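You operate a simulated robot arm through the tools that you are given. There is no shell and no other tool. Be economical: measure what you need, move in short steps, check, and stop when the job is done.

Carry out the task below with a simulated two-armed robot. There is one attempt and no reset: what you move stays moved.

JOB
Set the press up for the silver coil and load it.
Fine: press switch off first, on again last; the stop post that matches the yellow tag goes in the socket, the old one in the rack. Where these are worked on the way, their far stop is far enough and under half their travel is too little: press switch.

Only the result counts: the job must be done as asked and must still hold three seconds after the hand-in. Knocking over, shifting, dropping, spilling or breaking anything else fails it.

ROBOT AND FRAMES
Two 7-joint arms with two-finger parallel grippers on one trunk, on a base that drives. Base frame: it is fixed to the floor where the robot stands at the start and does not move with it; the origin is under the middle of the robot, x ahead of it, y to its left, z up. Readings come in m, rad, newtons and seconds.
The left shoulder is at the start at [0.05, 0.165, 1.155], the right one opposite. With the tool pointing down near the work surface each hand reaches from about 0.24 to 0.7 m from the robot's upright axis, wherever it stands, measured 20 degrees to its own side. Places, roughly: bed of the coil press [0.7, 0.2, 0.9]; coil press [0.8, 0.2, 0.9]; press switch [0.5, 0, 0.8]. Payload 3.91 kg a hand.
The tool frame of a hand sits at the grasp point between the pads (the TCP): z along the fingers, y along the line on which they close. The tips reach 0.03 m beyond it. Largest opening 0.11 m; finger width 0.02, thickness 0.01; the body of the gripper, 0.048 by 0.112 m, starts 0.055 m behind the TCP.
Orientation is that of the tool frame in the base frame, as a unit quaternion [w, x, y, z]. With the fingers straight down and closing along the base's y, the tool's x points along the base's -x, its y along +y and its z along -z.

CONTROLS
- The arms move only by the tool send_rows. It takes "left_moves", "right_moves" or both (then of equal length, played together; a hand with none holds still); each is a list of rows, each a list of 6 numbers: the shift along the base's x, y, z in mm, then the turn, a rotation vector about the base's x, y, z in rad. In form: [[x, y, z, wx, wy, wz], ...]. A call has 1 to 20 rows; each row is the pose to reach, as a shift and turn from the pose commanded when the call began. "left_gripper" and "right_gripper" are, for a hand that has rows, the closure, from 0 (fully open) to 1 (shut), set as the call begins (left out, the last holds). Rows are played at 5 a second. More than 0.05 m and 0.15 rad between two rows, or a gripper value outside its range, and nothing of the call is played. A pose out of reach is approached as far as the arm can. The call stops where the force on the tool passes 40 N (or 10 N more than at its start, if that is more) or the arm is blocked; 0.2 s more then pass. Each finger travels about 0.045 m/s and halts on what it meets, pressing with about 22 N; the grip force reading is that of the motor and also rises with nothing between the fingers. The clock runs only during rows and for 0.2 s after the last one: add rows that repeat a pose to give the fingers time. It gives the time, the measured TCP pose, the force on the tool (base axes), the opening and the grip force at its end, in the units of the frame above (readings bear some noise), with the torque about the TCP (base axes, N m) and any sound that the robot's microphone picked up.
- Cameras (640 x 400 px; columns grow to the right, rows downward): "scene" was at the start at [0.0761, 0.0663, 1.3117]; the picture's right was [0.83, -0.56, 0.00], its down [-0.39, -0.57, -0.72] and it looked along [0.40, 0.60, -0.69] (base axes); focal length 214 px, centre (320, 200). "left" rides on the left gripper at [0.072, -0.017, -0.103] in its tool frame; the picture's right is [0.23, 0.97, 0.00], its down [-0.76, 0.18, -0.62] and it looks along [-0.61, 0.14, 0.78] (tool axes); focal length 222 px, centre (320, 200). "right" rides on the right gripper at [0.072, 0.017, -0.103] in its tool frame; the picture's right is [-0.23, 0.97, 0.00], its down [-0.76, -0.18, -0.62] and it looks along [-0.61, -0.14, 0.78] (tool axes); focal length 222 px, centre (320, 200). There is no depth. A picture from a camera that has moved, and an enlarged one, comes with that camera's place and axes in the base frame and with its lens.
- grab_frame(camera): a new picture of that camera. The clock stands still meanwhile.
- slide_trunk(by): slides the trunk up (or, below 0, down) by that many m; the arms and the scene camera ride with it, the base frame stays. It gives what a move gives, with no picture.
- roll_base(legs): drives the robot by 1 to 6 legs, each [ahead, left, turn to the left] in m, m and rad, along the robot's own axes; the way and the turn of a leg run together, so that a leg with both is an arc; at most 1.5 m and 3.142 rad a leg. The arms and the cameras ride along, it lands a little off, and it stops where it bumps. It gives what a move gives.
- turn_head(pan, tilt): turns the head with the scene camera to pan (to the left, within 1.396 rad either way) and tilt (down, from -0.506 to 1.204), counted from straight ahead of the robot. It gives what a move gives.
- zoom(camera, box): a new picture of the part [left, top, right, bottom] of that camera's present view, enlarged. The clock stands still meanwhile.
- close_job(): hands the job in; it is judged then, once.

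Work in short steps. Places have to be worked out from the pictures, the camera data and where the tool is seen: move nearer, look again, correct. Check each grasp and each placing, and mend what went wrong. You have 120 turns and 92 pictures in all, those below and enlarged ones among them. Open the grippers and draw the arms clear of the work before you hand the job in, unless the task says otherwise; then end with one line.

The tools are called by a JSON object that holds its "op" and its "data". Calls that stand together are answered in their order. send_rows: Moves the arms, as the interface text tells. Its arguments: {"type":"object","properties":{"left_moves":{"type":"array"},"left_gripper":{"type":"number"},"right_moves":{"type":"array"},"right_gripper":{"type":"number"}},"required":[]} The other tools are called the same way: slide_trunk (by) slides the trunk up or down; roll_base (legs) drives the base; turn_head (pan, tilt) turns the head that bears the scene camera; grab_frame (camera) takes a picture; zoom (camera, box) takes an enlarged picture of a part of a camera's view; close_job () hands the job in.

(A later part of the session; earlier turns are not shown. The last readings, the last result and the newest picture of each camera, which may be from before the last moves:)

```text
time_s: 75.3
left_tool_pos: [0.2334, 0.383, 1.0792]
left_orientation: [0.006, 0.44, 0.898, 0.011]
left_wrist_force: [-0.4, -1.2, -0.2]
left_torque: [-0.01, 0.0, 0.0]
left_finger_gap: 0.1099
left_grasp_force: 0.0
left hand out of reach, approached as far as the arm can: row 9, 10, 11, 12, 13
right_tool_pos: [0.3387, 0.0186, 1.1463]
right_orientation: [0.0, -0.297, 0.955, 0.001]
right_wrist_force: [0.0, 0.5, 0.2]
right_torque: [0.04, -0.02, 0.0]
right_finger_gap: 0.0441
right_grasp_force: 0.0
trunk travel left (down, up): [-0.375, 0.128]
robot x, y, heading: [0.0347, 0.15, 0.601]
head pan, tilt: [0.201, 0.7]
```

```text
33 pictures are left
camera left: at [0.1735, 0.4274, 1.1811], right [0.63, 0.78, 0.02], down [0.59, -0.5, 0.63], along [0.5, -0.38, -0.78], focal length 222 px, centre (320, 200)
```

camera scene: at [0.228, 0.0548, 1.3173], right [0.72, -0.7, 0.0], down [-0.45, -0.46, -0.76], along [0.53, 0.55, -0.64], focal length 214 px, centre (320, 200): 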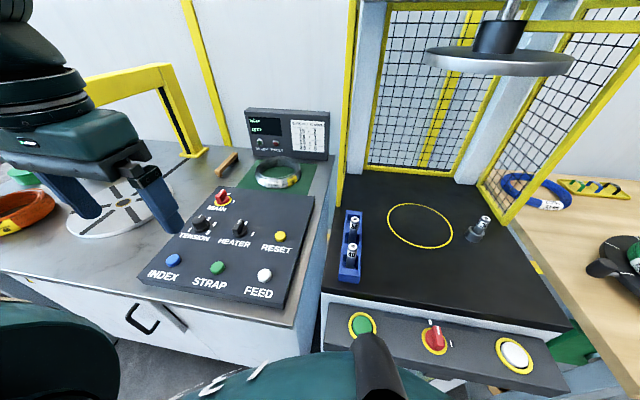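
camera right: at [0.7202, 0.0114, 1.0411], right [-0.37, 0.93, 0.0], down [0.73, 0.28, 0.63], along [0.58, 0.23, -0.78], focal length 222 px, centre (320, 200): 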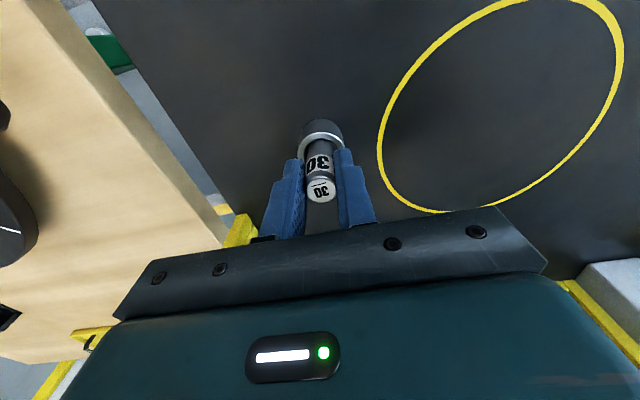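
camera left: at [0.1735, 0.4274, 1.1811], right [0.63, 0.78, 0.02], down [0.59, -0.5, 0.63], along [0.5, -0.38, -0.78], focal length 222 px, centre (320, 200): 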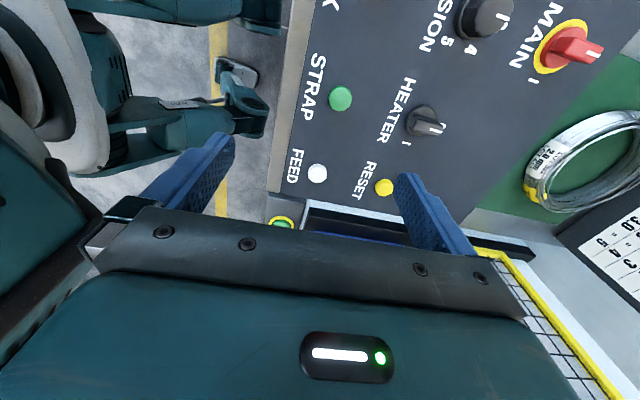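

That wrist yaw isn't reachable there. I turn the hand back to the neutral yaw and see.

{"op": "send_rows", "data": {"left_moves": [[0, 0, 0, 0, 0, 0.14], [0, 0, 0, 0, 0, 0.28], [0, 0, 0, 0, 0, 0.42], [0, 0, 0, 0, 0, 0.56], [0, 0, 0, 0, 0, 0.7], [0, 0, 0, 0, 0, 0.84], [0, 0, 0, 0, 0, 0.98], [0, 0, 0, 0, 0, 1.12], [0, 0, 0, 0, 0, 1.26], [0, 0, 0, 0, 0, 1.4], [0, 0, 0, 0, 0, 1.54], [0, 0, 0, 0, 0, 1.57]]}}

```text
time_s: 77.9
left_tool_pos: [0.2357, 0.3915, 1.0801]
left_orientation: [-0.004, -0.324, 0.946, 0.011]
left_wrist_force: [-0.6, 0.1, 0.4]
left_torque: [0.0, 0.01, -0.01]
left_finger_gap: 0.1102
left_grasp_force: 0.1
left hand out of reach, approached as far as the arm can: row 4, 5, 6, 7, 8, 9, 10, 11, 12
right_tool_pos: [0.3381, 0.0185, 1.1449]
right_orientation: [-0.001, -0.297, 0.955, 0.0]
right_wrist_force: [-0.1, 0.3, -0.1]
right_torque: [-0.02, 0.02, 0.0]
right_finger_gap: 0.0441
right_grasp_force: 0.0
trunk travel left (down, up): [-0.375, 0.128]
robot x, y, heading: [0.0314, 0.1453, 0.599]
head pan, tilt: [0.201, 0.7]
```

The left arm is folded too close in. I extend it outward in neutral yaw.

{"op": "send_rows", "data": {"left_moves": [[10, 20, 20, 0, 0, 0], [25, 45, 30, 0, 0, 0], [45, 70, 40, 0, 0, 0], [75, 90, 40, 0, 0, 0], [105, 105, 40, 0, 0, 0], [135, 115, 40, 0, 0, 0], [160, 120, 40, 0, 0, 0], [160, 120, 40, 0, 0, 0]]}}

```text
time_s: 79.7
left_tool_pos: [0.3387, 0.5291, 1.1126]
left_orientation: [-0.003, -0.324, 0.946, 0.012]
left_wrist_force: [0.0, -0.2, -0.6]
left_torque: [0.02, 0.0, -0.03]
left_finger_gap: 0.1101
left_grasp_force: 0.0
left hand out of reach, approached as far as the arm can: row 5, 6, 7, 8
right_tool_pos: [0.3385, 0.0182, 1.1468]
right_orientation: [0.0, -0.298, 0.955, 0.0]
right_wrist_force: [0.0, 0.2, -0.4]
right_torque: [-0.02, -0.02, -0.01]
right_finger_gap: 0.0438
right_grasp_force: 0.0
trunk travel left (down, up): [-0.375, 0.128]
robot x, y, heading: [0.0307, 0.1458, 0.598]
head pan, tilt: [0.201, 0.7]
```

Still limited at only 0.49 m; I look at the arm's configuration.

{"op": "turn_head", "data": {"pan": 0.5, "tilt": 0.6}}

{"op": "grab_frame", "data": {"camera": "scene"}}

```text
time_s: 80.5
left_tool_pos: [0.3385, 0.5284, 1.1125]
left_orientation: [-0.002, -0.324, 0.946, 0.013]
left_wrist_force: [-0.1, 0.1, -1.1]
left_torque: [0.0, -0.01, 0.0]
left_finger_gap: 0.1103
left_grasp_force: 0.1
right_tool_pos: [0.3387, 0.0203, 1.1464]
right_orientation: [0.0, -0.297, 0.955, 0.001]
right_wrist_force: [0.4, 0.2, -0.4]
right_torque: [-0.01, 0.0, -0.02]
right_finger_gap: 0.0439
right_grasp_force: 0.0
trunk travel left (down, up): [-0.375, 0.128]
robot x, y, heading: [0.0343, 0.1459, 0.601]
head pan, tilt: [0.499, 0.6]
```

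```text
32 pictures are left
camera scene: at [0.0985, 0.2409, 1.326], right [0.89, -0.45, 0.0], down [-0.26, -0.5, -0.82], along [0.37, 0.73, -0.57], focal length 214 px, centre (320, 200)
```

scene: 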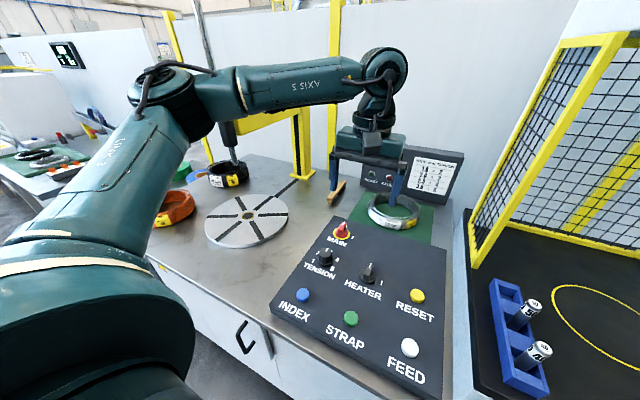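

The elbow is out to the left and the wrist may be at a joint limit. I test extending while turning the yaw the other way (+).

{"op": "send_rows", "data": {"left_moves": [[5, 3, 0, 0, 0, 0.14], [15, 8, -5, 0, 0, 0.28], [30, 14, -10, 0, 0, 0.42], [50, 20, -15, 0, 0, 0.5], [70, 25, -20, 0, 0, 0.5], [70, 25, -20, 0, 0, 0.5]]}}

```text
time_s: 81.9
left_tool_pos: [0.3515, 0.5658, 1.0875]
left_orientation: [-0.006, -0.549, 0.836, 0.011]
left_wrist_force: [0.4, -0.5, -1.2]
left_torque: [0.03, -0.01, -0.02]
left_finger_gap: 0.1099
left_grasp_force: 0.0
left hand out of reach, approached as far as the arm can: row 1, 2, 3, 4, 5, 6
right_tool_pos: [0.3396, 0.0182, 1.146]
right_orientation: [0.0, -0.298, 0.955, 0.001]
right_wrist_force: [0.3, 0.3, 0.4]
right_torque: [0.01, 0.0, 0.0]
right_finger_gap: 0.0439
right_grasp_force: 0.0
trunk travel left (down, up): [-0.375, 0.128]
robot x, y, heading: [0.0341, 0.1511, 0.6]
head pan, tilt: [0.499, 0.6]
```

Orientation is fine but the left arm cannot go inward past its own side. So I turn the base right ~0.3 rad so the coil lies on the left arm's side.

{"op": "roll_base", "data": {"legs": [[0, 0, -0.3]]}}

```text
time_s: 83.2
left_tool_pos: [0.4604, 0.4545, 1.0867]
left_orientation: [-0.004, -0.417, 0.909, 0.011]
left_wrist_force: [-0.2, -0.4, -0.2]
left_torque: [-0.05, 0.0, 0.01]
left_finger_gap: 0.1101
left_grasp_force: 0.0
right_tool_pos: [0.2884, -0.0664, 1.145]
right_orientation: [0.0, -0.153, 0.988, 0.001]
right_wrist_force: [0.5, 0.5, 0.2]
right_torque: [0.01, -0.03, -0.03]
right_finger_gap: 0.044
right_grasp_force: 0.1
trunk travel left (down, up): [-0.375, 0.128]
robot x, y, heading: [0.0334, 0.1463, 0.3]
head pan, tilt: [0.499, 0.6]
```

Now coil direction is ~25° to the left. I move the left hand out toward the near side of the coil, turning the fingers radial (yaw −48°).

{"op": "send_rows", "data": {"left_moves": [[0, 10, 0, -0.002, 0, -0.14], [0, 20, 0, -0.004, 0, -0.28], [0, 30, 0, -0.006, 0, -0.42], [0, 40, 0, -0.009, 0, -0.56], [0, 50, 0, -0.011, 0, -0.7], [0, 60, 0, -0.013, 0, -0.84], [0, 70, 0, -0.015, 0, -0.98], [0, 80, 0, -0.017, 0, -1.12], [0, 90, 0, -0.02, 0, -1.26], [5, 95, -5, -0.022, 0, -1.4], [15, 100, -10, -0.024, 0, -1.54], [30, 110, -20, -0.026, 0, -1.69], [40, 115, -30, -0.026, 0, -1.69], [40, 115, -30, -0.026, 0, -1.69]]}}

{"op": "grab_frame", "data": {"camera": "left"}}

```text
time_s: 86.2
left_tool_pos: [0.3704, 0.3911, 1.0384]
left_orientation: [0.001, 0.401, 0.916, 0.001]
left_wrist_force: [0.2, 0.3, -0.9]
left_torque: [0.01, -0.02, -0.03]
left_finger_gap: 0.1098
left_grasp_force: 0.1
left hand out of reach, approached as far as the arm can: row 9, 10, 11, 12, 13, 14
right_tool_pos: [0.2877, -0.0652, 1.1461]
right_orientation: [0.0, -0.153, 0.988, 0.002]
right_wrist_force: [-1.1, 0.9, -0.2]
right_torque: [0.01, -0.02, 0.01]
right_finger_gap: 0.0438
right_grasp_force: 0.0
trunk travel left (down, up): [-0.375, 0.128]
robot x, y, heading: [0.034, 0.1449, 0.302]
head pan, tilt: [0.499, 0.6]
```

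```text
31 pictures are left
camera left: at [0.3088, 0.4299, 1.1421], right [0.56, 0.83, 0.0], down [0.65, -0.44, 0.62], along [0.52, -0.35, -0.78], focal length 222 px, centre (320, 200)
```

left: 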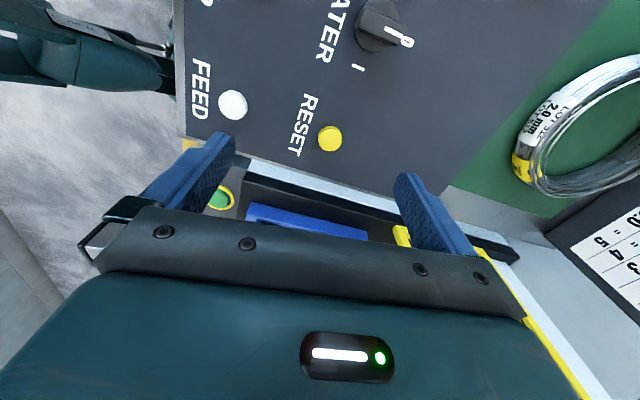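

Negative yaw folds the arm in. I'll go the other way: rotate positively by π in two calls while extending to the left.

{"op": "send_rows", "data": {"left_moves": [[0, 5, 5, 0, 0, 0.15], [0, 10, 10, 0, 0, 0.3], [0, 20, 15, 0, 0, 0.45], [0, 30, 20, 0, 0, 0.6], [5, 40, 20, 0, 0, 0.75], [10, 50, 20, 0, 0, 0.9], [15, 60, 20, 0, 0, 1.05], [20, 70, 20, 0, 0, 1.2], [25, 80, 20, 0, 0, 1.35], [30, 90, 20, 0, 0, 1.5], [35, 100, 20, 0, 0, 1.65], [40, 110, 20, 0, 0, 1.8], [45, 115, 20, 0, 0, 1.95], [50, 120, 20, 0, 0, 2.1], [55, 125, 20, 0, 0, 2.25], [60, 130, 20, 0, 0, 2.4], [60, 130, 20, 0, 0, 2.4]]}}

```text
time_s: 89.8
left_tool_pos: [0.4326, 0.5217, 1.054]
left_orientation: [-0.001, 0.708, -0.706, 0.0]
left_wrist_force: [-0.4, 0.9, 0.5]
left_torque: [0.02, 0.01, -0.04]
left_finger_gap: 0.11
left_grasp_force: 0.1
right_tool_pos: [0.2882, -0.065, 1.1461]
right_orientation: [-0.001, -0.152, 0.988, 0.001]
right_wrist_force: [0.4, 0.4, -0.7]
right_torque: [0.01, -0.03, 0.02]
right_finger_gap: 0.044
right_grasp_force: 0.0
trunk travel left (down, up): [-0.375, 0.128]
robot x, y, heading: [0.0362, 0.1512, 0.304]
head pan, tilt: [0.499, 0.6]
```

Positive yaw works with no reach problem. I continue to yaw 132° and go nearer the coil's near side.

{"op": "send_rows", "data": {"left_moves": [[12, 9, -5, 0, 0, 0.12], [25, 18, -10, 0, 0, 0.24], [38, 27, -20, 0, 0, 0.36], [51, 38, -30, 0, 0, 0.48], [65, 48, -40, 0, 0, 0.6], [78, 58, -45, 0, 0, 0.73], [78, 58, -45, 0, 0, 0.73]]}}

{"op": "grab_frame", "data": {"camera": "left"}}

```text
time_s: 91.4
left_tool_pos: [0.5003, 0.5804, 1.0123]
left_orientation: [0.0, 0.914, -0.407, 0.0]
left_wrist_force: [0.8, -0.2, -0.1]
left_torque: [-0.04, 0.02, 0.0]
left_finger_gap: 0.1101
left_grasp_force: 0.1
left hand out of reach, approached as far as the arm can: row 6, 7
right_tool_pos: [0.2891, -0.0648, 1.1461]
right_orientation: [0.0, -0.152, 0.988, 0.001]
right_wrist_force: [0.3, -0.2, 0.1]
right_torque: [-0.01, 0.03, 0.05]
right_finger_gap: 0.0438
right_grasp_force: 0.1
trunk travel left (down, up): [-0.375, 0.128]
robot x, y, heading: [0.0318, 0.1493, 0.305]
head pan, tilt: [0.499, 0.6]
```

```text
30 pictures are left
camera left: at [0.5616, 0.5361, 1.1151], right [-0.57, -0.82, 0.0], down [-0.64, 0.45, 0.62], along [-0.51, 0.36, -0.78], focal length 222 px, centre (320, 200)
```

left: 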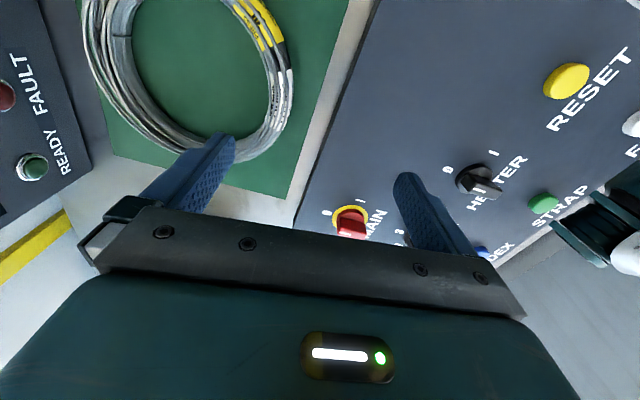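

The coil centre refines to ≈ (0.594, 0.647); near grip point ≈ (0.539, 0.598). I narrow the fingers (panel edge is close) and go above it, lower, where reach is larger.

{"op": "send_rows", "data": {"left_moves": [[5, 3, -15, 0, 0, 0], [12, 6, -30, 0, 0, 0], [25, 12, -45, 0, 0, 0], [39, 18, -50, 0, 0, 0], [39, 18, -50, 0, 0, 0], [39, 18, -50, 0, 0, 0]], "left_gripper": 0.55}}

{"op": "grab_frame", "data": {"camera": "left"}}

```text
time_s: 92.8
left_tool_pos: [0.4929, 0.5983, 0.9758]
left_orientation: [0.0, 0.913, -0.407, -0.001]
left_wrist_force: [0.5, 0.3, 0.1]
left_torque: [0.02, -0.02, 0.0]
left_finger_gap: 0.0495
left_grasp_force: 0.1
left hand out of reach, approached as far as the arm can: row 1, 2, 3, 4, 5, 6
right_tool_pos: [0.2878, -0.0644, 1.1457]
right_orientation: [-0.001, -0.152, 0.988, 0.002]
right_wrist_force: [0.2, 0.5, 0.8]
right_torque: [-0.01, 0.01, 0.01]
right_finger_gap: 0.0438
right_grasp_force: 0.1
trunk travel left (down, up): [-0.375, 0.128]
robot x, y, heading: [0.0329, 0.146, 0.305]
head pan, tilt: [0.499, 0.6]
```

```text
29 pictures are left
camera left: at [0.5542, 0.5541, 1.0792], right [-0.57, -0.82, 0.0], down [-0.64, 0.45, 0.62], along [-0.51, 0.36, -0.78], focal length 222 px, centre (320, 200)
```

left: 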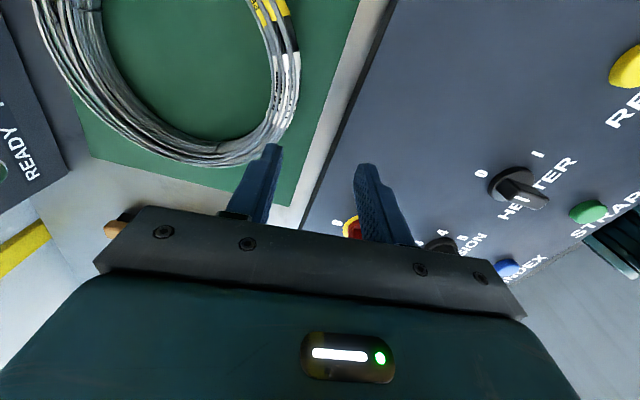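

Still short by 4 cm: the left shoulder is better placed if the robot turns more to the right. I retract the hand, turn right 0.35 rad, then extend again.

{"op": "send_rows", "data": {"left_moves": [[-15, -15, 30, 0, 0, 0], [-40, -40, 60, 0, 0, 0], [-65, -65, 80, 0, 0, 0], [-90, -90, 90, 0, 0, 0], [-115, -115, 100, 0, 0, 0], [-138, -136, 100, 0, 0, 0], [-138, -136, 100, 0, 0, 0]]}}

{"op": "roll_base", "data": {"legs": [[0, 0, -0.35]]}}

```text
time_s: 94.4
left_tool_pos: [0.3507, 0.4622, 1.0789]
left_orientation: [0.0, 0.913, -0.407, 0.0]
left_wrist_force: [0.9, -0.2, 0.7]
left_torque: [-0.01, -0.02, 0.01]
left_finger_gap: 0.0494
left_grasp_force: 0.1
right_tool_pos: [0.2867, -0.0643, 1.1457]
right_orientation: [0.0, -0.153, 0.988, 0.001]
right_wrist_force: [-0.7, 0.0, -0.4]
right_torque: [0.02, 0.05, -0.02]
right_finger_gap: 0.0443
right_grasp_force: 0.1
trunk travel left (down, up): [-0.375, 0.128]
robot x, y, heading: [0.0342, 0.1432, 0.302]
head pan, tilt: [0.499, 0.6]
```

```text
time_s: 95.9
left_tool_pos: [0.4407, 0.3306, 1.0777]
left_orientation: [0.0, 0.826, -0.563, -0.002]
left_wrist_force: [0.3, 0.1, 0.8]
left_torque: [0.0, -0.03, 0.0]
left_finger_gap: 0.0495
left_grasp_force: 0.1
right_tool_pos: [0.1974, -0.141, 1.1462]
right_orientation: [0.0, 0.026, 1.0, 0.001]
right_wrist_force: [0.1, 0.1, 0.4]
right_torque: [0.0, -0.02, 0.03]
right_finger_gap: 0.0442
right_grasp_force: 0.0
trunk travel left (down, up): [-0.375, 0.128]
robot x, y, heading: [0.0319, 0.1453, -0.05]
head pan, tilt: [0.499, 0.6]
```

Now extend toward the coil's near side again, with yaw to 132°.

{"op": "send_rows", "data": {"left_moves": [[-5, 40, 0, 0, 0, 0.05], [-10, 80, 0, 0, 0, 0.1], [-15, 120, 0, 0, 0, 0.15], [-10, 160, -10, 0, 0, 0.2], [10, 195, -30, 0, 0, 0.25], [30, 220, -60, 0, 0, 0.3], [55, 240, -90, 0, 0, 0.36], [80, 255, -105, 0, 0, 0.36], [98, 267, -110, 0, 0, 0.36], [98, 267, -110, 0, 0, 0.36]]}}

{"op": "grab_frame", "data": {"camera": "left"}}

```text
time_s: 98.1
left_tool_pos: [0.5392, 0.598, 0.9681]
left_orientation: [0.0, 0.914, -0.406, 0.0]
left_wrist_force: [0.1, -0.2, -0.5]
left_torque: [0.0, 0.02, -0.02]
left_finger_gap: 0.0496
left_grasp_force: 0.1
right_tool_pos: [0.1978, -0.1412, 1.1455]
right_orientation: [0.0, 0.024, 1.0, 0.001]
right_wrist_force: [-0.1, -0.1, 1.0]
right_torque: [-0.02, 0.01, 0.0]
right_finger_gap: 0.0438
right_grasp_force: 0.0
trunk travel left (down, up): [-0.375, 0.128]
robot x, y, heading: [0.0327, 0.1479, -0.048]
head pan, tilt: [0.499, 0.6]
```

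```text
28 pictures are left
camera left: at [0.6002, 0.5532, 1.0722], right [-0.57, -0.82, 0.0], down [-0.64, 0.45, 0.62], along [-0.51, 0.36, -0.78], focal length 222 px, centre (320, 200)
```

left: 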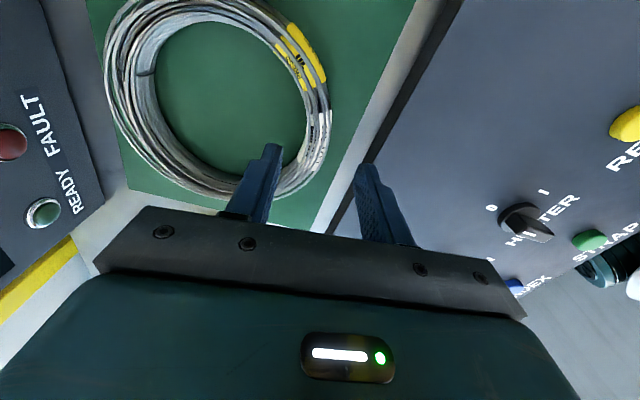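

Reached: the wall lies centred between the fingers (coil centre (0.593, 0.646)). Descend to z 0.90 and close.

{"op": "send_rows", "data": {"left_moves": [[0, -1, -20, 0, 0, 0], [0, -1, -40, 0, 0, 0], [0, -1, -55, 0, 0, 0], [0, -1, -64, 0, 0, 0], [0, -1, -69, 0, 0, 0], [0, -1, -69, 0, 0, 0]]}}

{"op": "grab_frame", "data": {"camera": "left"}}

```text
time_s: 99.5
left_tool_pos: [0.5397, 0.5971, 0.8992]
left_orientation: [0.0, 0.914, -0.406, -0.001]
left_wrist_force: [0.6, -0.5, -0.7]
left_torque: [-0.01, 0.0, 0.02]
left_finger_gap: 0.0496
left_grasp_force: 0.1
right_tool_pos: [0.1976, -0.1401, 1.1448]
right_orientation: [0.001, 0.025, 1.0, 0.002]
right_wrist_force: [0.2, -0.3, -0.1]
right_torque: [0.02, 0.02, -0.01]
right_finger_gap: 0.0441
right_grasp_force: 0.1
trunk travel left (down, up): [-0.375, 0.128]
robot x, y, heading: [0.0359, 0.1473, -0.05]
head pan, tilt: [0.499, 0.6]
```

```text
27 pictures are left
camera left: at [0.6012, 0.5526, 1.0029], right [-0.57, -0.82, 0.0], down [-0.64, 0.45, 0.62], along [-0.51, 0.36, -0.78], focal length 222 px, centre (320, 200)
```

left: 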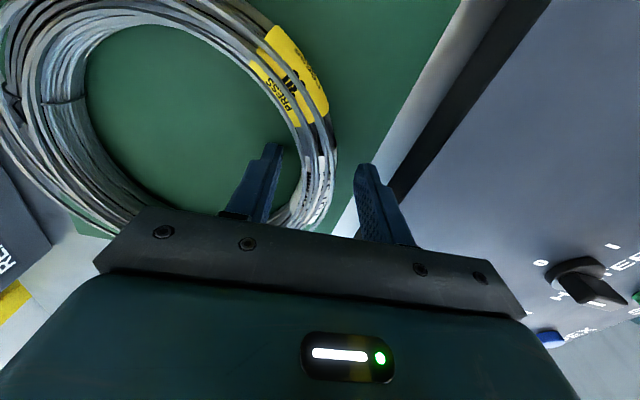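

The wall is between the fingers. Close and test-lift 2 cm.

{"op": "send_rows", "data": {"left_moves": [[0, 0, -2, 0, 0, 0], [0, 0, -2, 0, 0, 0], [0, 0, -2, 0, 0, 0], [0, 0, -2, 0, 0, 0], [0, 0, -2, 0, 0, 0]], "left_gripper": 1}}

{"op": "send_rows", "data": {"left_moves": [[0, 0, 8, 0, 0, 0], [0, 0, 16, 0, 0, 0], [0, 0, 25, 0, 0, 0], [0, 0, 25, 0, 0, 0]]}}

{"op": "grab_frame", "data": {"camera": "left"}}

{"op": "grab_frame", "data": {"camera": "scene"}}

```text
time_s: 100.7
left_tool_pos: [0.5407, 0.5979, 0.8986]
left_orientation: [0.0, 0.914, -0.405, 0.0]
left_wrist_force: [4.6, 7.7, 4.6]
left_torque: [-0.06, -0.42, 0.33]
left_finger_gap: 0.0229
left_grasp_force: 21.8
right_tool_pos: [0.1983, -0.1406, 1.1465]
right_orientation: [0.001, 0.025, 1.0, 0.001]
right_wrist_force: [0.2, 0.2, 0.2]
right_torque: [0.01, 0.04, 0.0]
right_finger_gap: 0.0442
right_grasp_force: 0.0
trunk travel left (down, up): [-0.375, 0.128]
robot x, y, heading: [0.0327, 0.1448, -0.057]
head pan, tilt: [0.499, 0.6]
```

```text
time_s: 101.7
left_tool_pos: [0.5384, 0.5957, 0.9224]
left_orientation: [0.002, 0.914, -0.406, -0.001]
left_wrist_force: [-0.7, -0.1, -5.4]
left_torque: [-0.17, 0.33, 0.11]
left_finger_gap: 0.0225
left_grasp_force: 22.3
right_tool_pos: [0.1974, -0.1397, 1.1464]
right_orientation: [0.0, 0.026, 1.0, 0.001]
right_wrist_force: [-0.2, -0.8, -0.6]
right_torque: [0.0, 0.01, -0.02]
right_finger_gap: 0.044
right_grasp_force: 0.1
trunk travel left (down, up): [-0.375, 0.128]
robot x, y, heading: [0.0353, 0.1418, -0.049]
head pan, tilt: [0.499, 0.6]
```

```text
26 pictures are left
camera left: at [0.6007, 0.553, 1.0257], right [-0.57, -0.82, 0.0], down [-0.64, 0.45, 0.62], along [-0.51, 0.35, -0.78], focal length 222 px, centre (320, 200)
```

left: 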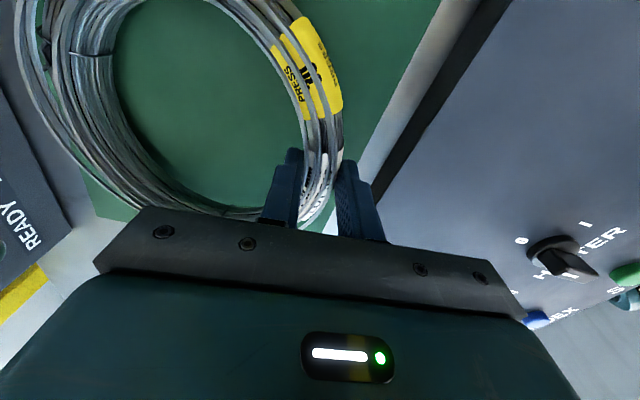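

```text
25 pictures are left
camera scene: at [0.1434, 0.1826, 1.3259], right [0.43, -0.9, 0.0], down [-0.51, -0.24, -0.82], along [0.74, 0.36, -0.57], focal length 214 px, centre (320, 200)
```

scene: 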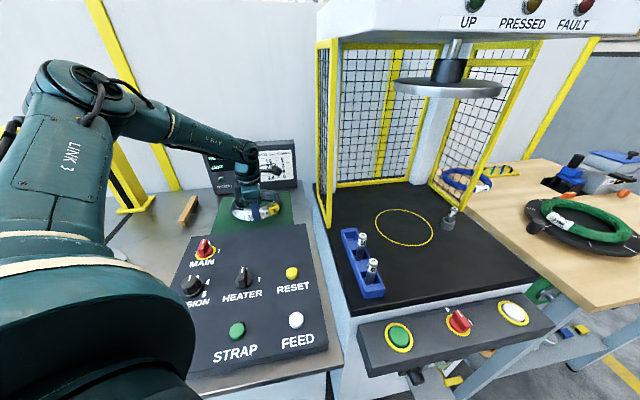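

Coil held level (~0.55 kg). I raise it and retract toward the robot before driving.

{"op": "send_rows", "data": {"left_moves": [[0, 0, 20, 0, 0, 0], [-5, -5, 45, 0, 0, 0], [-20, -18, 65, 0, 0, 0], [-45, -40, 85, 0, 0, 0], [-70, -63, 100, 0, 0, 0], [-98, -88, 115, 0, 0, 0], [-125, -112, 125, 0, 0, 0], [-152, -137, 128, 0, 0, 0], [-180, -162, 128, 0, 0, 0], [-205, -184, 128, 0, 0, 0], [-205, -184, 128, 0, 0, 0]]}}

{"op": "grab_frame", "data": {"camera": "scene"}}

```text
time_s: 104.1
left_tool_pos: [0.3336, 0.4141, 1.0507]
left_orientation: [0.0, 0.914, -0.405, -0.001]
left_wrist_force: [0.4, 0.2, 0.3]
left_torque: [-0.01, -0.01, 0.01]
left_finger_gap: 0.0
left_grasp_force: 21.7
right_tool_pos: [0.1969, -0.1389, 1.1453]
right_orientation: [-0.001, 0.025, 1.0, 0.001]
right_wrist_force: [-0.2, 0.0, -0.2]
right_torque: [0.0, 0.02, -0.01]
right_finger_gap: 0.0439
right_grasp_force: 0.2
trunk travel left (down, up): [-0.375, 0.128]
robot x, y, heading: [0.0334, 0.1495, -0.053]
head pan, tilt: [0.499, 0.6]
```

```text
24 pictures are left
camera scene: at [0.1432, 0.1823, 1.326], right [0.43, -0.9, 0.0], down [-0.51, -0.24, -0.82], along [0.74, 0.36, -0.57], focal length 214 px, centre (320, 200)
```

scene: 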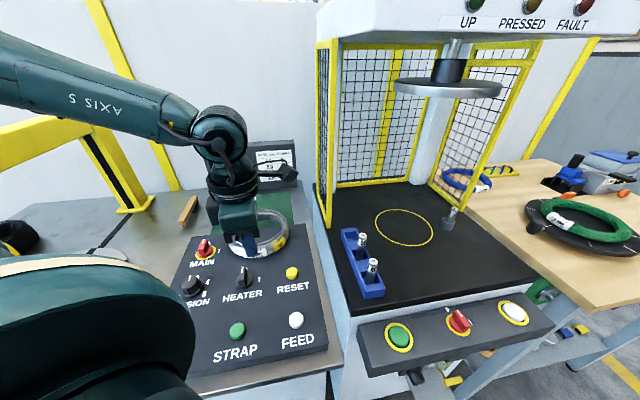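

The coil slipped out (gap 0). I look at where it lies.

{"op": "grab_frame", "data": {"camera": "left"}}

{"op": "zoom", "data": {"camera": "scene", "box": [200, 180, 320, 260]}}

```text
23 pictures are left
camera left: at [0.3951, 0.3701, 1.154], right [-0.57, -0.82, 0.0], down [-0.64, 0.45, 0.62], along [-0.51, 0.35, -0.78], focal length 222 px, centre (320, 200)
```

left: 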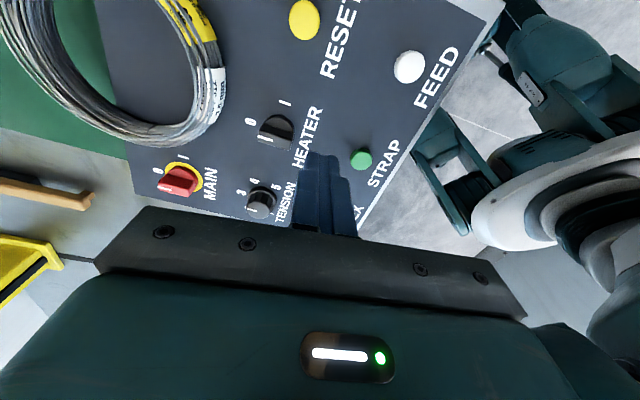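

```text
5.00 times, centred on (260, 220) of scene
camera zoom: at [0.1432, 0.1823, 1.326], right [0.43, -0.9, 0.0], down [-0.51, -0.24, -0.82], along [0.74, 0.36, -0.57], focal length 1072 px, centre (620, 100)
```

zoom: 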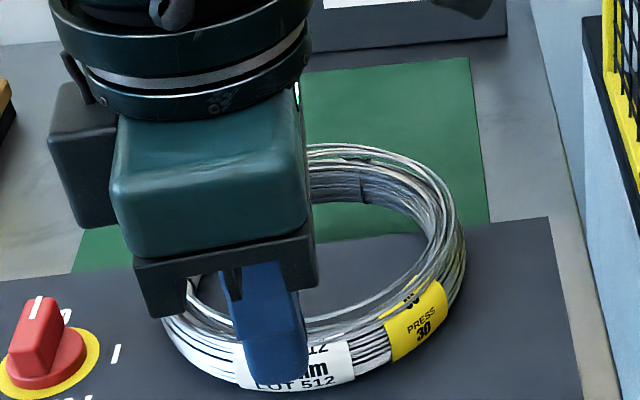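

The coil slipped from the pinch and lies flat on the strapper's panel, centre ≈ (0.462, 0.514). From a robot place in front of the press both coil and circle are within left reach, so I'll carry slowly with the arm only. I drive there.

{"op": "roll_base", "data": {"legs": [[0.12, -0.163, 0], [0, 0, -0.15]]}}

{"op": "turn_head", "data": {"pan": 0.9, "tilt": 0.75}}

{"op": "grab_frame", "data": {"camera": "scene"}}

```text
time_s: 106.4
left_tool_pos: [0.4825, 0.1962, 1.0508]
left_orientation: [-0.001, 0.88, -0.474, -0.001]
left_wrist_force: [0.4, -0.6, 0.1]
left_torque: [0.0, 0.02, -0.01]
left_finger_gap: 0.0001
left_grasp_force: 22.1
right_tool_pos: [0.2638, -0.3299, 1.1463]
right_orientation: [0.0, 0.102, 0.995, 0.001]
right_wrist_force: [0.8, -0.6, -0.2]
right_torque: [0.03, 0.04, 0.01]
right_finger_gap: 0.044
right_grasp_force: 0.1
trunk travel left (down, up): [-0.375, 0.128]
robot x, y, heading: [0.1448, -0.0233, -0.207]
head pan, tilt: [0.499, 0.6]
```

```text
time_s: 107.3
left_tool_pos: [0.4831, 0.197, 1.0498]
left_orientation: [0.0, 0.88, -0.474, 0.0]
left_wrist_force: [-0.1, -1.1, -0.9]
left_torque: [-0.03, -0.04, -0.01]
left_finger_gap: 0.0
left_grasp_force: 21.6
right_tool_pos: [0.2627, -0.3299, 1.1467]
right_orientation: [0.0, 0.102, 0.995, 0.001]
right_wrist_force: [0.6, -0.5, 0.2]
right_torque: [0.02, 0.01, 0.0]
right_finger_gap: 0.0439
right_grasp_force: 0.1
trunk travel left (down, up): [-0.375, 0.128]
robot x, y, heading: [0.1467, -0.0198, -0.208]
head pan, tilt: [0.901, 0.75]
```

```text
21 pictures are left
camera scene: at [0.2381, 0.0241, 1.3131], right [0.64, -0.77, 0.0], down [-0.52, -0.44, -0.73], along [0.56, 0.47, -0.68], focal length 214 px, centre (320, 200)
```

scene: 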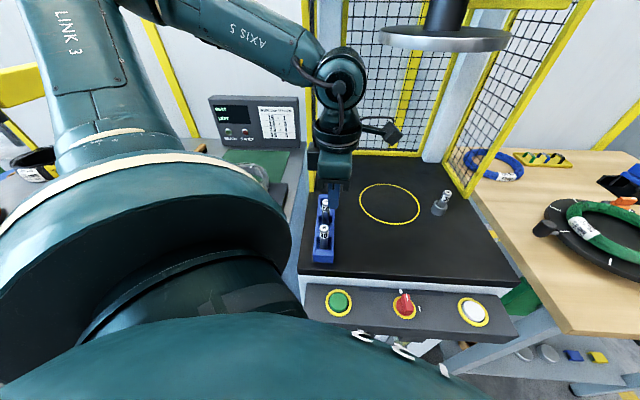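

Now I bring the left hand over the coil's near side at (0.424, 0.450), yaw 149°, and look.

{"op": "send_rows", "data": {"left_moves": [[-20, 40, 0, 0, 0, 0.06], [-41, 79, 0, 0, 0, 0.12], [-70, 105, 0, 0, 0, 0.18], [-97, 126, 0, 0, 0, 0.24], [-88, 165, 0, 0, 0, 0.3], [-75, 205, 0, 0, 0, 0.36], [-65, 240, -10, 0, 0, 0.42], [-59, 253, -25, 0, 0, 0.455], [-59, 253, -25, 0, 0, 0.455]], "left_gripper": 0.55}}

{"op": "grab_frame", "data": {"camera": "left"}}

```text
time_s: 109.3
left_tool_pos: [0.4246, 0.45, 1.0271]
left_orientation: [-0.001, 0.965, -0.263, 0.0]
left_wrist_force: [-0.7, -0.5, -0.1]
left_torque: [0.0, 0.02, -0.01]
left_finger_gap: 0.0495
left_grasp_force: 0.1
left hand out of reach, approached as far as the arm can: row 3, 4
right_tool_pos: [0.2638, -0.3296, 1.1454]
right_orientation: [0.0, 0.102, 0.995, 0.001]
right_wrist_force: [0.1, -0.4, -0.1]
right_torque: [0.01, 0.03, 0.02]
right_finger_gap: 0.0437
right_grasp_force: 0.0
trunk travel left (down, up): [-0.375, 0.128]
robot x, y, heading: [0.1413, -0.0216, -0.207]
head pan, tilt: [0.901, 0.75]
```

```text
20 pictures are left
camera left: at [0.4958, 0.4261, 1.1308], right [-0.3, -0.95, 0.0], down [-0.75, 0.23, 0.62], along [-0.6, 0.19, -0.78], focal length 222 px, centre (320, 200)
```

left: 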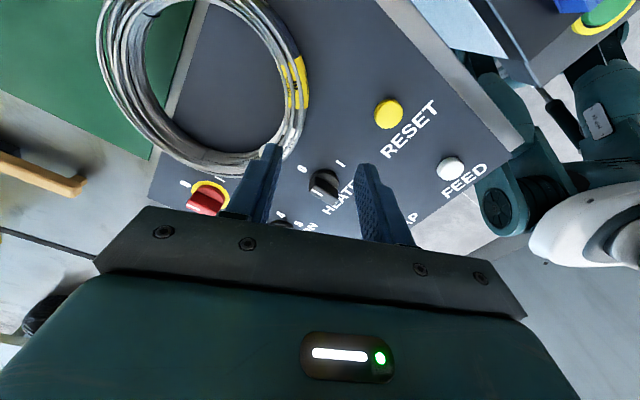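

Refined: coil centre ≈ (0.478, 0.530), panel z ≈ 0.88. Move over the wall at (0.440, 0.467) with 6 cm opening and descend.

{"op": "send_rows", "data": {"left_moves": [[8, 8, -15, 0, 0, 0], [15, 17, -35, 0, 0, 0], [15, 17, -60, 0, 0, 0], [15, 17, -80, 0, 0, 0], [15, 17, -95, 0, 0, 0], [15, 17, -105, 0, 0, 0], [15, 17, -105, 0, 0, 0]], "left_gripper": 0.45}}

{"op": "grab_frame", "data": {"camera": "left"}}

```text
time_s: 110.9
left_tool_pos: [0.4394, 0.4677, 0.9203]
left_orientation: [0.0, 0.965, -0.264, -0.001]
left_wrist_force: [0.4, 0.8, 1.4]
left_torque: [0.03, -0.03, 0.01]
left_finger_gap: 0.0604
left_grasp_force: 0.1
right_tool_pos: [0.2626, -0.3298, 1.1452]
right_orientation: [0.0, 0.102, 0.995, 0.001]
right_wrist_force: [-0.3, -0.2, -0.1]
right_torque: [0.02, 0.03, 0.0]
right_finger_gap: 0.0439
right_grasp_force: 0.1
trunk travel left (down, up): [-0.375, 0.128]
robot x, y, heading: [0.143, -0.0214, -0.208]
head pan, tilt: [0.901, 0.75]
```

```text
19 pictures are left
camera left: at [0.5099, 0.4432, 1.0234], right [-0.3, -0.95, 0.0], down [-0.75, 0.23, 0.62], along [-0.6, 0.19, -0.78], focal length 222 px, centre (320, 200)
```

left: 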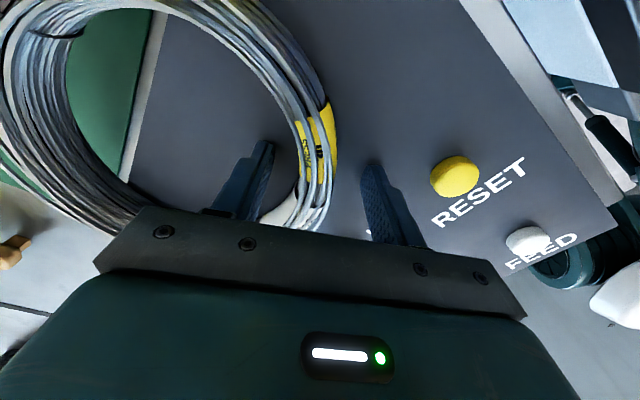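

Wall is well between the fingers. I lower ~8 mm more to grip as deep as possible, then close.

{"op": "send_rows", "data": {"left_moves": [[0, 0, -4, 0, 0, 0], [0, 0, -8, 0, 0, 0], [0, 0, -8, 0, 0, 0]]}}

```text
time_s: 111.4
left_tool_pos: [0.4389, 0.4675, 0.9205]
left_orientation: [-0.004, 0.965, -0.264, 0.001]
left_wrist_force: [-5.2, -3.0, 27.4]
left_torque: [-0.96, 0.72, -0.23]
left_finger_gap: 0.0629
left_grasp_force: 2.2
right_tool_pos: [0.2621, -0.3319, 1.1456]
right_orientation: [0.002, 0.101, 0.995, 0.003]
right_wrist_force: [-0.6, -0.1, -0.2]
right_torque: [0.02, 0.0, -0.03]
right_finger_gap: 0.0439
right_grasp_force: 0.1
trunk travel left (down, up): [-0.375, 0.128]
robot x, y, heading: [0.1467, -0.021, -0.206]
head pan, tilt: [0.901, 0.75]
stopped in row 2 (left hand): the force on the tool passed its limit (the readings are from after the stop); the commanded pose is now the measured one
```

Tips touch the panel (z 0.89). I rise 1 mm and close, waiting a bit, then lift slowly.

{"op": "send_rows", "data": {"left_moves": [[0, 0, 1.5, 0, 0, 0], [0, 0, 1.5, 0, 0, 0], [0, 0, 1.5, 0, 0, 0], [0, 0, 1.5, 0, 0, 0], [0, 0, 1.5, 0, 0, 0], [0, 0, 1.5, 0, 0, 0]], "left_gripper": 1}}

{"op": "send_rows", "data": {"left_moves": [[0, 0, 3, 0, 0, 0], [0, 0, 7, 0, 0, 0], [0, 0, 12, 0, 0, 0], [0, 0, 17, 0, 0, 0], [0, 0, 22, 0, 0, 0], [0, 0, 27, 0, 0, 0], [0, 0, 30, 0, 0, 0], [0, 0, 30, 0, 0, 0], [0, 0, 30, 0, 0, 0]]}}

{"op": "grab_frame", "data": {"camera": "left"}}

```text
time_s: 112.8
left_tool_pos: [0.4391, 0.4667, 0.9203]
left_orientation: [-0.004, 0.965, -0.263, 0.001]
left_wrist_force: [-8.2, -13.5, 12.8]
left_torque: [-0.69, 0.39, 0.09]
left_finger_gap: 0.0219
left_grasp_force: 22.0
right_tool_pos: [0.2615, -0.3334, 1.1454]
right_orientation: [0.001, 0.101, 0.995, 0.002]
right_wrist_force: [0.3, -0.2, -0.2]
right_torque: [-0.03, 0.0, -0.04]
right_finger_gap: 0.0439
right_grasp_force: 0.0
trunk travel left (down, up): [-0.375, 0.128]
robot x, y, heading: [0.1469, -0.0201, -0.204]
head pan, tilt: [0.901, 0.75]
```

```text
time_s: 114.8
left_tool_pos: [0.4401, 0.4686, 0.9483]
left_orientation: [-0.002, 0.965, -0.263, 0.0]
left_wrist_force: [0.7, 0.3, -4.6]
left_torque: [-0.13, 0.2, -0.06]
left_finger_gap: 0.0236
left_grasp_force: 21.4
right_tool_pos: [0.2635, -0.3288, 1.1467]
right_orientation: [0.001, 0.101, 0.995, 0.001]
right_wrist_force: [-0.9, -0.1, -0.4]
right_torque: [0.01, 0.02, 0.01]
right_finger_gap: 0.0441
right_grasp_force: 0.0
trunk travel left (down, up): [-0.375, 0.128]
robot x, y, heading: [0.1455, -0.0201, -0.207]
head pan, tilt: [0.901, 0.75]
```

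```text
18 pictures are left
camera left: at [0.5111, 0.4445, 1.0523], right [-0.3, -0.95, -0.01], down [-0.75, 0.23, 0.62], along [-0.59, 0.19, -0.78], focal length 222 px, centre (320, 200)
```

left: 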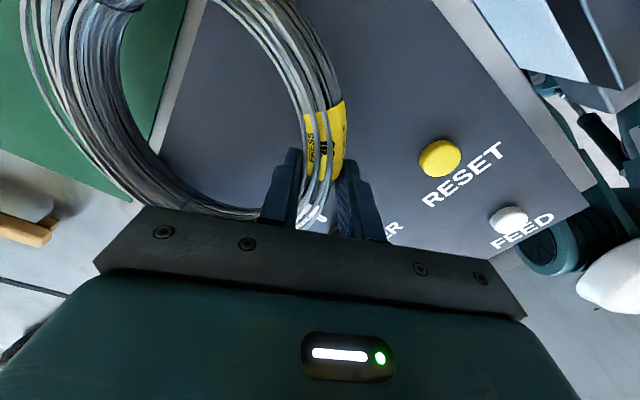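

The far rim droops on this one-sided pinch, so it would slip again. Better: spread the fingers inside the hole (inner Ø ≈ 0.124 < 0.13 outer finger span), gripping at the centre with no moment. I set the coil down and release.

{"op": "send_rows", "data": {"left_moves": [[0, 0, -10, 0, 0, 0], [0, 0, -20, 0, 0, 0], [0, 0, -26, 0, 0, 0], [0, 0, -27, 0, 0, 0]]}}

{"op": "send_rows", "data": {"left_moves": [[0, 0, 0.5, 0, 0, 0], [0, 0, 1, 0, 0, 0], [0, 0, 1, 0, 0, 0], [0, 0, 20, 0, 0, 0], [0, 0, 50, 0, 0, 0], [0, 0, 80, 0, 0, 0], [0, 0, 90, 0, 0, 0]], "left_gripper": 0.45}}

{"op": "grab_frame", "data": {"camera": "left"}}

```text
time_s: 115.8
left_tool_pos: [0.4389, 0.4706, 0.9242]
left_orientation: [-0.006, 0.965, -0.263, 0.002]
left_wrist_force: [-0.6, 2.6, 15.3]
left_torque: [-0.18, 0.04, -0.07]
left_finger_gap: 0.0217
left_grasp_force: 21.5
right_tool_pos: [0.2623, -0.3307, 1.1465]
right_orientation: [0.001, 0.101, 0.995, 0.001]
right_wrist_force: [0.8, 0.3, 0.4]
right_torque: [0.0, -0.03, 0.0]
right_finger_gap: 0.0442
right_grasp_force: 0.0
trunk travel left (down, up): [-0.375, 0.128]
robot x, y, heading: [0.1493, -0.0198, -0.208]
head pan, tilt: [0.901, 0.75]
```

```text
time_s: 117.4
left_tool_pos: [0.4384, 0.4697, 1.012]
left_orientation: [-0.003, 0.965, -0.264, 0.001]
left_wrist_force: [0.9, -0.5, -0.2]
left_torque: [-0.05, 0.0, 0.01]
left_finger_gap: 0.0604
left_grasp_force: 0.1
right_tool_pos: [0.2622, -0.3305, 1.1464]
right_orientation: [0.0, 0.101, 0.995, 0.001]
right_wrist_force: [-0.5, -0.3, 0.2]
right_torque: [0.02, -0.01, 0.03]
right_finger_gap: 0.0438
right_grasp_force: 0.0
trunk travel left (down, up): [-0.375, 0.128]
robot x, y, heading: [0.145, -0.0188, -0.208]
head pan, tilt: [0.901, 0.75]
```

```text
17 pictures are left
camera left: at [0.5093, 0.4457, 1.1157], right [-0.3, -0.95, -0.01], down [-0.75, 0.23, 0.62], along [-0.59, 0.19, -0.78], focal length 222 px, centre (320, 200)
```

left: 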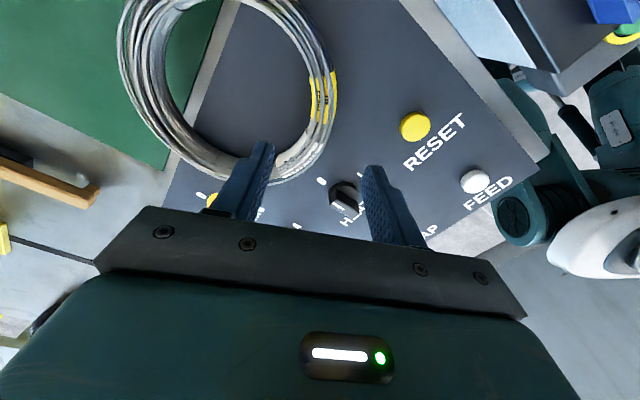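

Coil centre ≈ (0.484, 0.529), inner radius ≈ 0.061. I move to its centre with 8 cm gap and descend to just above the panel.

{"op": "send_rows", "data": {"left_moves": [[15, 20, 0, 0, 0, 0], [30, 40, 0, 0, 0, 0], [45.5, 59.5, 0, 0, 0, 0], [45.5, 59.5, -25, 0, 0, 0], [45.5, 59.5, -50, 0, 0, 0], [45.5, 59.5, -50, 0, 0, 0]], "left_gripper": 0.3}}

{"op": "grab_frame", "data": {"camera": "left"}}

```text
time_s: 118.8
left_tool_pos: [0.4856, 0.528, 0.9621]
left_orientation: [-0.002, 0.965, -0.263, 0.001]
left_wrist_force: [-1.0, -0.6, -0.5]
left_torque: [0.02, -0.01, 0.0]
left_finger_gap: 0.077
left_grasp_force: 0.1
right_tool_pos: [0.2631, -0.3295, 1.1464]
right_orientation: [-0.001, 0.101, 0.995, 0.001]
right_wrist_force: [-0.1, -0.1, -0.3]
right_torque: [0.0, -0.02, -0.03]
right_finger_gap: 0.0438
right_grasp_force: 0.0
trunk travel left (down, up): [-0.375, 0.128]
robot x, y, heading: [0.1438, -0.0224, -0.203]
head pan, tilt: [0.901, 0.75]
```

```text
16 pictures are left
camera left: at [0.5563, 0.5036, 1.0652], right [-0.3, -0.95, -0.01], down [-0.75, 0.23, 0.62], along [-0.59, 0.19, -0.78], focal length 222 px, centre (320, 200)
```

left: 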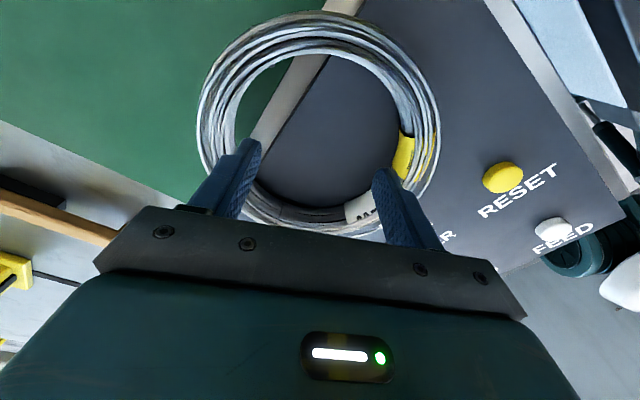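

The hand is centred over the hole. Descend and spread the fingers.

{"op": "send_rows", "data": {"left_moves": [[0, 0, -15, 0, 0, 0], [0, 0, -30, 0, 0, 0], [0, 0, -37, 0, 0, 0], [0, 0, -38, 0, 0, 0]]}}

{"op": "send_rows", "data": {"left_moves": [[0, 0, 0, 0, 0, 0], [0, 0, 0, 0, 0, 0], [0, 0, 0, 0, 0, 0], [0, 0, 0, 0, 0, 0], [0, 0, 0, 0, 0, 0]], "left_gripper": 0}}

```text
time_s: 119.8
left_tool_pos: [0.4848, 0.5294, 0.9228]
left_orientation: [-0.004, 0.965, -0.263, 0.001]
left_wrist_force: [0.2, -0.2, -0.6]
left_torque: [0.0, -0.01, 0.01]
left_finger_gap: 0.0769
left_grasp_force: 0.0
right_tool_pos: [0.2629, -0.3294, 1.1463]
right_orientation: [-0.001, 0.101, 0.995, 0.001]
right_wrist_force: [-0.2, 0.5, 1.1]
right_torque: [-0.01, 0.02, -0.02]
right_finger_gap: 0.0437
right_grasp_force: 0.1
trunk travel left (down, up): [-0.375, 0.128]
robot x, y, heading: [0.1471, -0.0195, -0.205]
head pan, tilt: [0.901, 0.75]
```

```text
time_s: 121.0
left_tool_pos: [0.4851, 0.5289, 0.9234]
left_orientation: [-0.004, 0.965, -0.263, 0.001]
left_wrist_force: [0.4, 1.8, -0.1]
left_torque: [0.02, 0.03, 0.02]
left_finger_gap: 0.1041
left_grasp_force: 0.1
right_tool_pos: [0.2637, -0.3302, 1.1464]
right_orientation: [0.0, 0.101, 0.995, 0.001]
right_wrist_force: [-0.6, 0.6, -0.5]
right_torque: [-0.01, 0.02, -0.04]
right_finger_gap: 0.0439
right_grasp_force: 0.1
trunk travel left (down, up): [-0.375, 0.128]
robot x, y, heading: [0.1475, -0.0228, -0.206]
head pan, tilt: [0.901, 0.75]
```

Fingers stopped at 0.104 — spread against the inner wall. Test lift slowly.

{"op": "send_rows", "data": {"left_moves": [[0, 0, 3, 0, 0, 0], [0, 0, 8, 0, 0, 0], [0, 0, 14, 0, 0, 0], [0, 0, 20, 0, 0, 0], [0, 0, 25, 0, 0, 0], [0, 0, 25, 0, 0, 0]]}}

{"op": "grab_frame", "data": {"camera": "left"}}

```text
time_s: 122.4
left_tool_pos: [0.4858, 0.5301, 0.9484]
left_orientation: [-0.003, 0.965, -0.263, 0.0]
left_wrist_force: [-0.3, 1.1, -5.6]
left_torque: [0.05, -0.01, -0.05]
left_finger_gap: 0.1038
left_grasp_force: 0.0
right_tool_pos: [0.2629, -0.3291, 1.1462]
right_orientation: [0.0, 0.101, 0.995, 0.0]
right_wrist_force: [-0.4, -0.1, 0.0]
right_torque: [-0.01, 0.01, 0.02]
right_finger_gap: 0.0443
right_grasp_force: 0.1
trunk travel left (down, up): [-0.375, 0.128]
robot x, y, heading: [0.1471, -0.0211, -0.205]
head pan, tilt: [0.901, 0.75]
```

```text
15 pictures are left
camera left: at [0.5563, 0.5047, 1.0521], right [-0.3, -0.95, -0.01], down [-0.75, 0.23, 0.62], along [-0.59, 0.19, -0.78], focal length 222 px, centre (320, 200)
```

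left: 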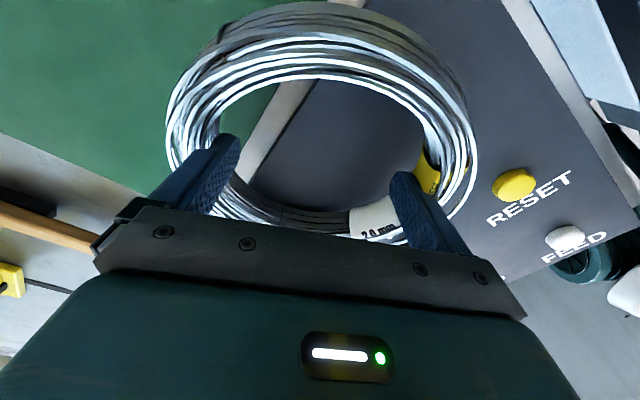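

Full weight (5.6 N), zero torque: a balanced hold. I carry it slowly, rising to z 1.045 and passing in front of the guard and over the rack.

{"op": "send_rows", "data": {"left_moves": [[-3, -7, 12, 0, 0, -0.03], [-8, -18, 27, 0, 0, -0.07], [-12, -30, 42, 0, 0, -0.11], [-17, -44, 56, 0, 0, -0.15], [-23, -60, 70, 0, 0, -0.19], [-29, -78, 82, 0, 0, -0.23], [-34, -98, 92, 0, 0, -0.27], [-34, -120, 96, 0, 0, -0.31], [-31, -142, 97, 0, 0, -0.35], [-26, -164, 97, 0, 0, -0.39], [-26, -164, 97, 0, 0, -0.39]]}}

{"op": "grab_frame", "data": {"camera": "scene"}}

```text
time_s: 124.8
left_tool_pos: [0.4601, 0.3643, 1.0463]
left_orientation: [-0.002, 0.895, -0.445, 0.002]
left_wrist_force: [0.0, 0.3, -8.5]
left_torque: [0.08, 0.03, 0.02]
left_finger_gap: 0.1043
left_grasp_force: 0.0
right_tool_pos: [0.2639, -0.3297, 1.1458]
right_orientation: [0.0, 0.101, 0.995, 0.001]
right_wrist_force: [0.5, 0.2, 0.2]
right_torque: [0.01, -0.01, 0.0]
right_finger_gap: 0.0438
right_grasp_force: 0.0
trunk travel left (down, up): [-0.375, 0.128]
robot x, y, heading: [0.1446, -0.0228, -0.205]
head pan, tilt: [0.901, 0.75]
```

```text
14 pictures are left
camera scene: at [0.2382, 0.0248, 1.313], right [0.64, -0.77, 0.0], down [-0.52, -0.44, -0.73], along [0.56, 0.47, -0.68], focal length 214 px, centre (320, 200)
```

scene: 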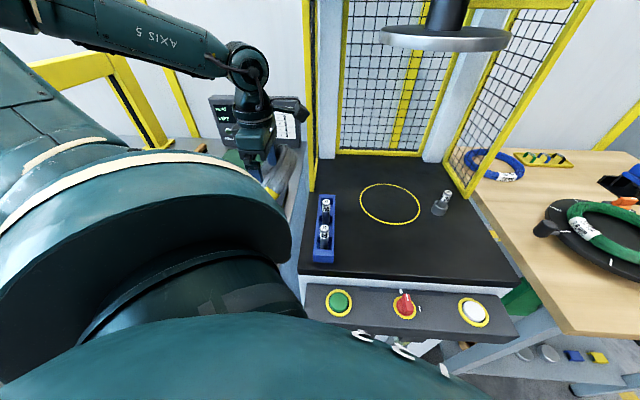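

Coil still held. I check its tilt before crossing the rack.

{"op": "grab_frame", "data": {"camera": "left"}}

```text
13 pictures are left
camera left: at [0.5161, 0.3151, 1.1497], right [-0.64, -0.77, -0.01], down [-0.6, 0.5, 0.62], along [-0.48, 0.4, -0.78], focal length 222 px, centre (320, 200)
```

left: 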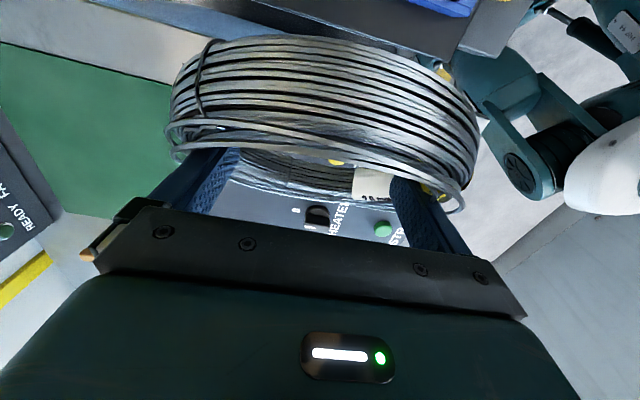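

The coil has pivoted about the finger axis (hangs tilted ~45°), lower rim maybe 9 cm below the TCP. I raise to z 1.10 for the rack crossing and go to the free front part of the bed.

{"op": "send_rows", "data": {"left_moves": [[0, 0, 15, 0, 0, 0], [0, -5, 35, 0, 0, 0], [5, -15, 55, 0, 0, -0.03], [13, -35, 56, 0, 0, -0.06], [22, -55, 56, 0, 0, -0.09], [32, -75, 56, 0, 0, -0.12], [42, -95, 56, 0, 0, -0.15], [53, -115, 56, 0, 0, -0.18], [64, -135, 56, 0, 0, -0.21], [75, -155, 56, 0, 0, -0.24], [86, -176, 56, 0, 0, -0.27], [95, -197, 56, 0, 0, -0.3], [103, -218, 56, 0, 0, -0.33], [110, -238, 56, 0, 0, -0.33], [115, -254, 56, 0, 0, -0.33], [115, -254, 56, 0, 0, -0.33]]}}

{"op": "grab_frame", "data": {"camera": "scene"}}

```text
time_s: 128.2
left_tool_pos: [0.577, 0.1106, 1.1005]
left_orientation: [-0.001, 0.81, -0.586, 0.002]
left_wrist_force: [-0.2, 0.0, -7.6]
left_torque: [0.03, 0.0, 0.02]
left_finger_gap: 0.1044
left_grasp_force: 0.0
right_tool_pos: [0.2629, -0.33, 1.1461]
right_orientation: [0.0, 0.101, 0.995, 0.001]
right_wrist_force: [-0.2, 0.4, 1.1]
right_torque: [0.0, 0.0, 0.0]
right_finger_gap: 0.0442
right_grasp_force: 0.1
trunk travel left (down, up): [-0.375, 0.128]
robot x, y, heading: [0.1437, -0.0197, -0.207]
head pan, tilt: [0.901, 0.75]
```

```text
12 pictures are left
camera scene: at [0.2384, 0.0247, 1.313], right [0.64, -0.77, 0.0], down [-0.52, -0.44, -0.73], along [0.56, 0.47, -0.68], focal length 214 px, centre (320, 200)
```

scene: 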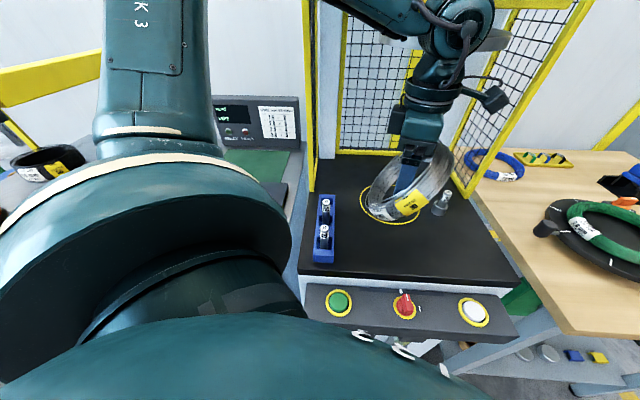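

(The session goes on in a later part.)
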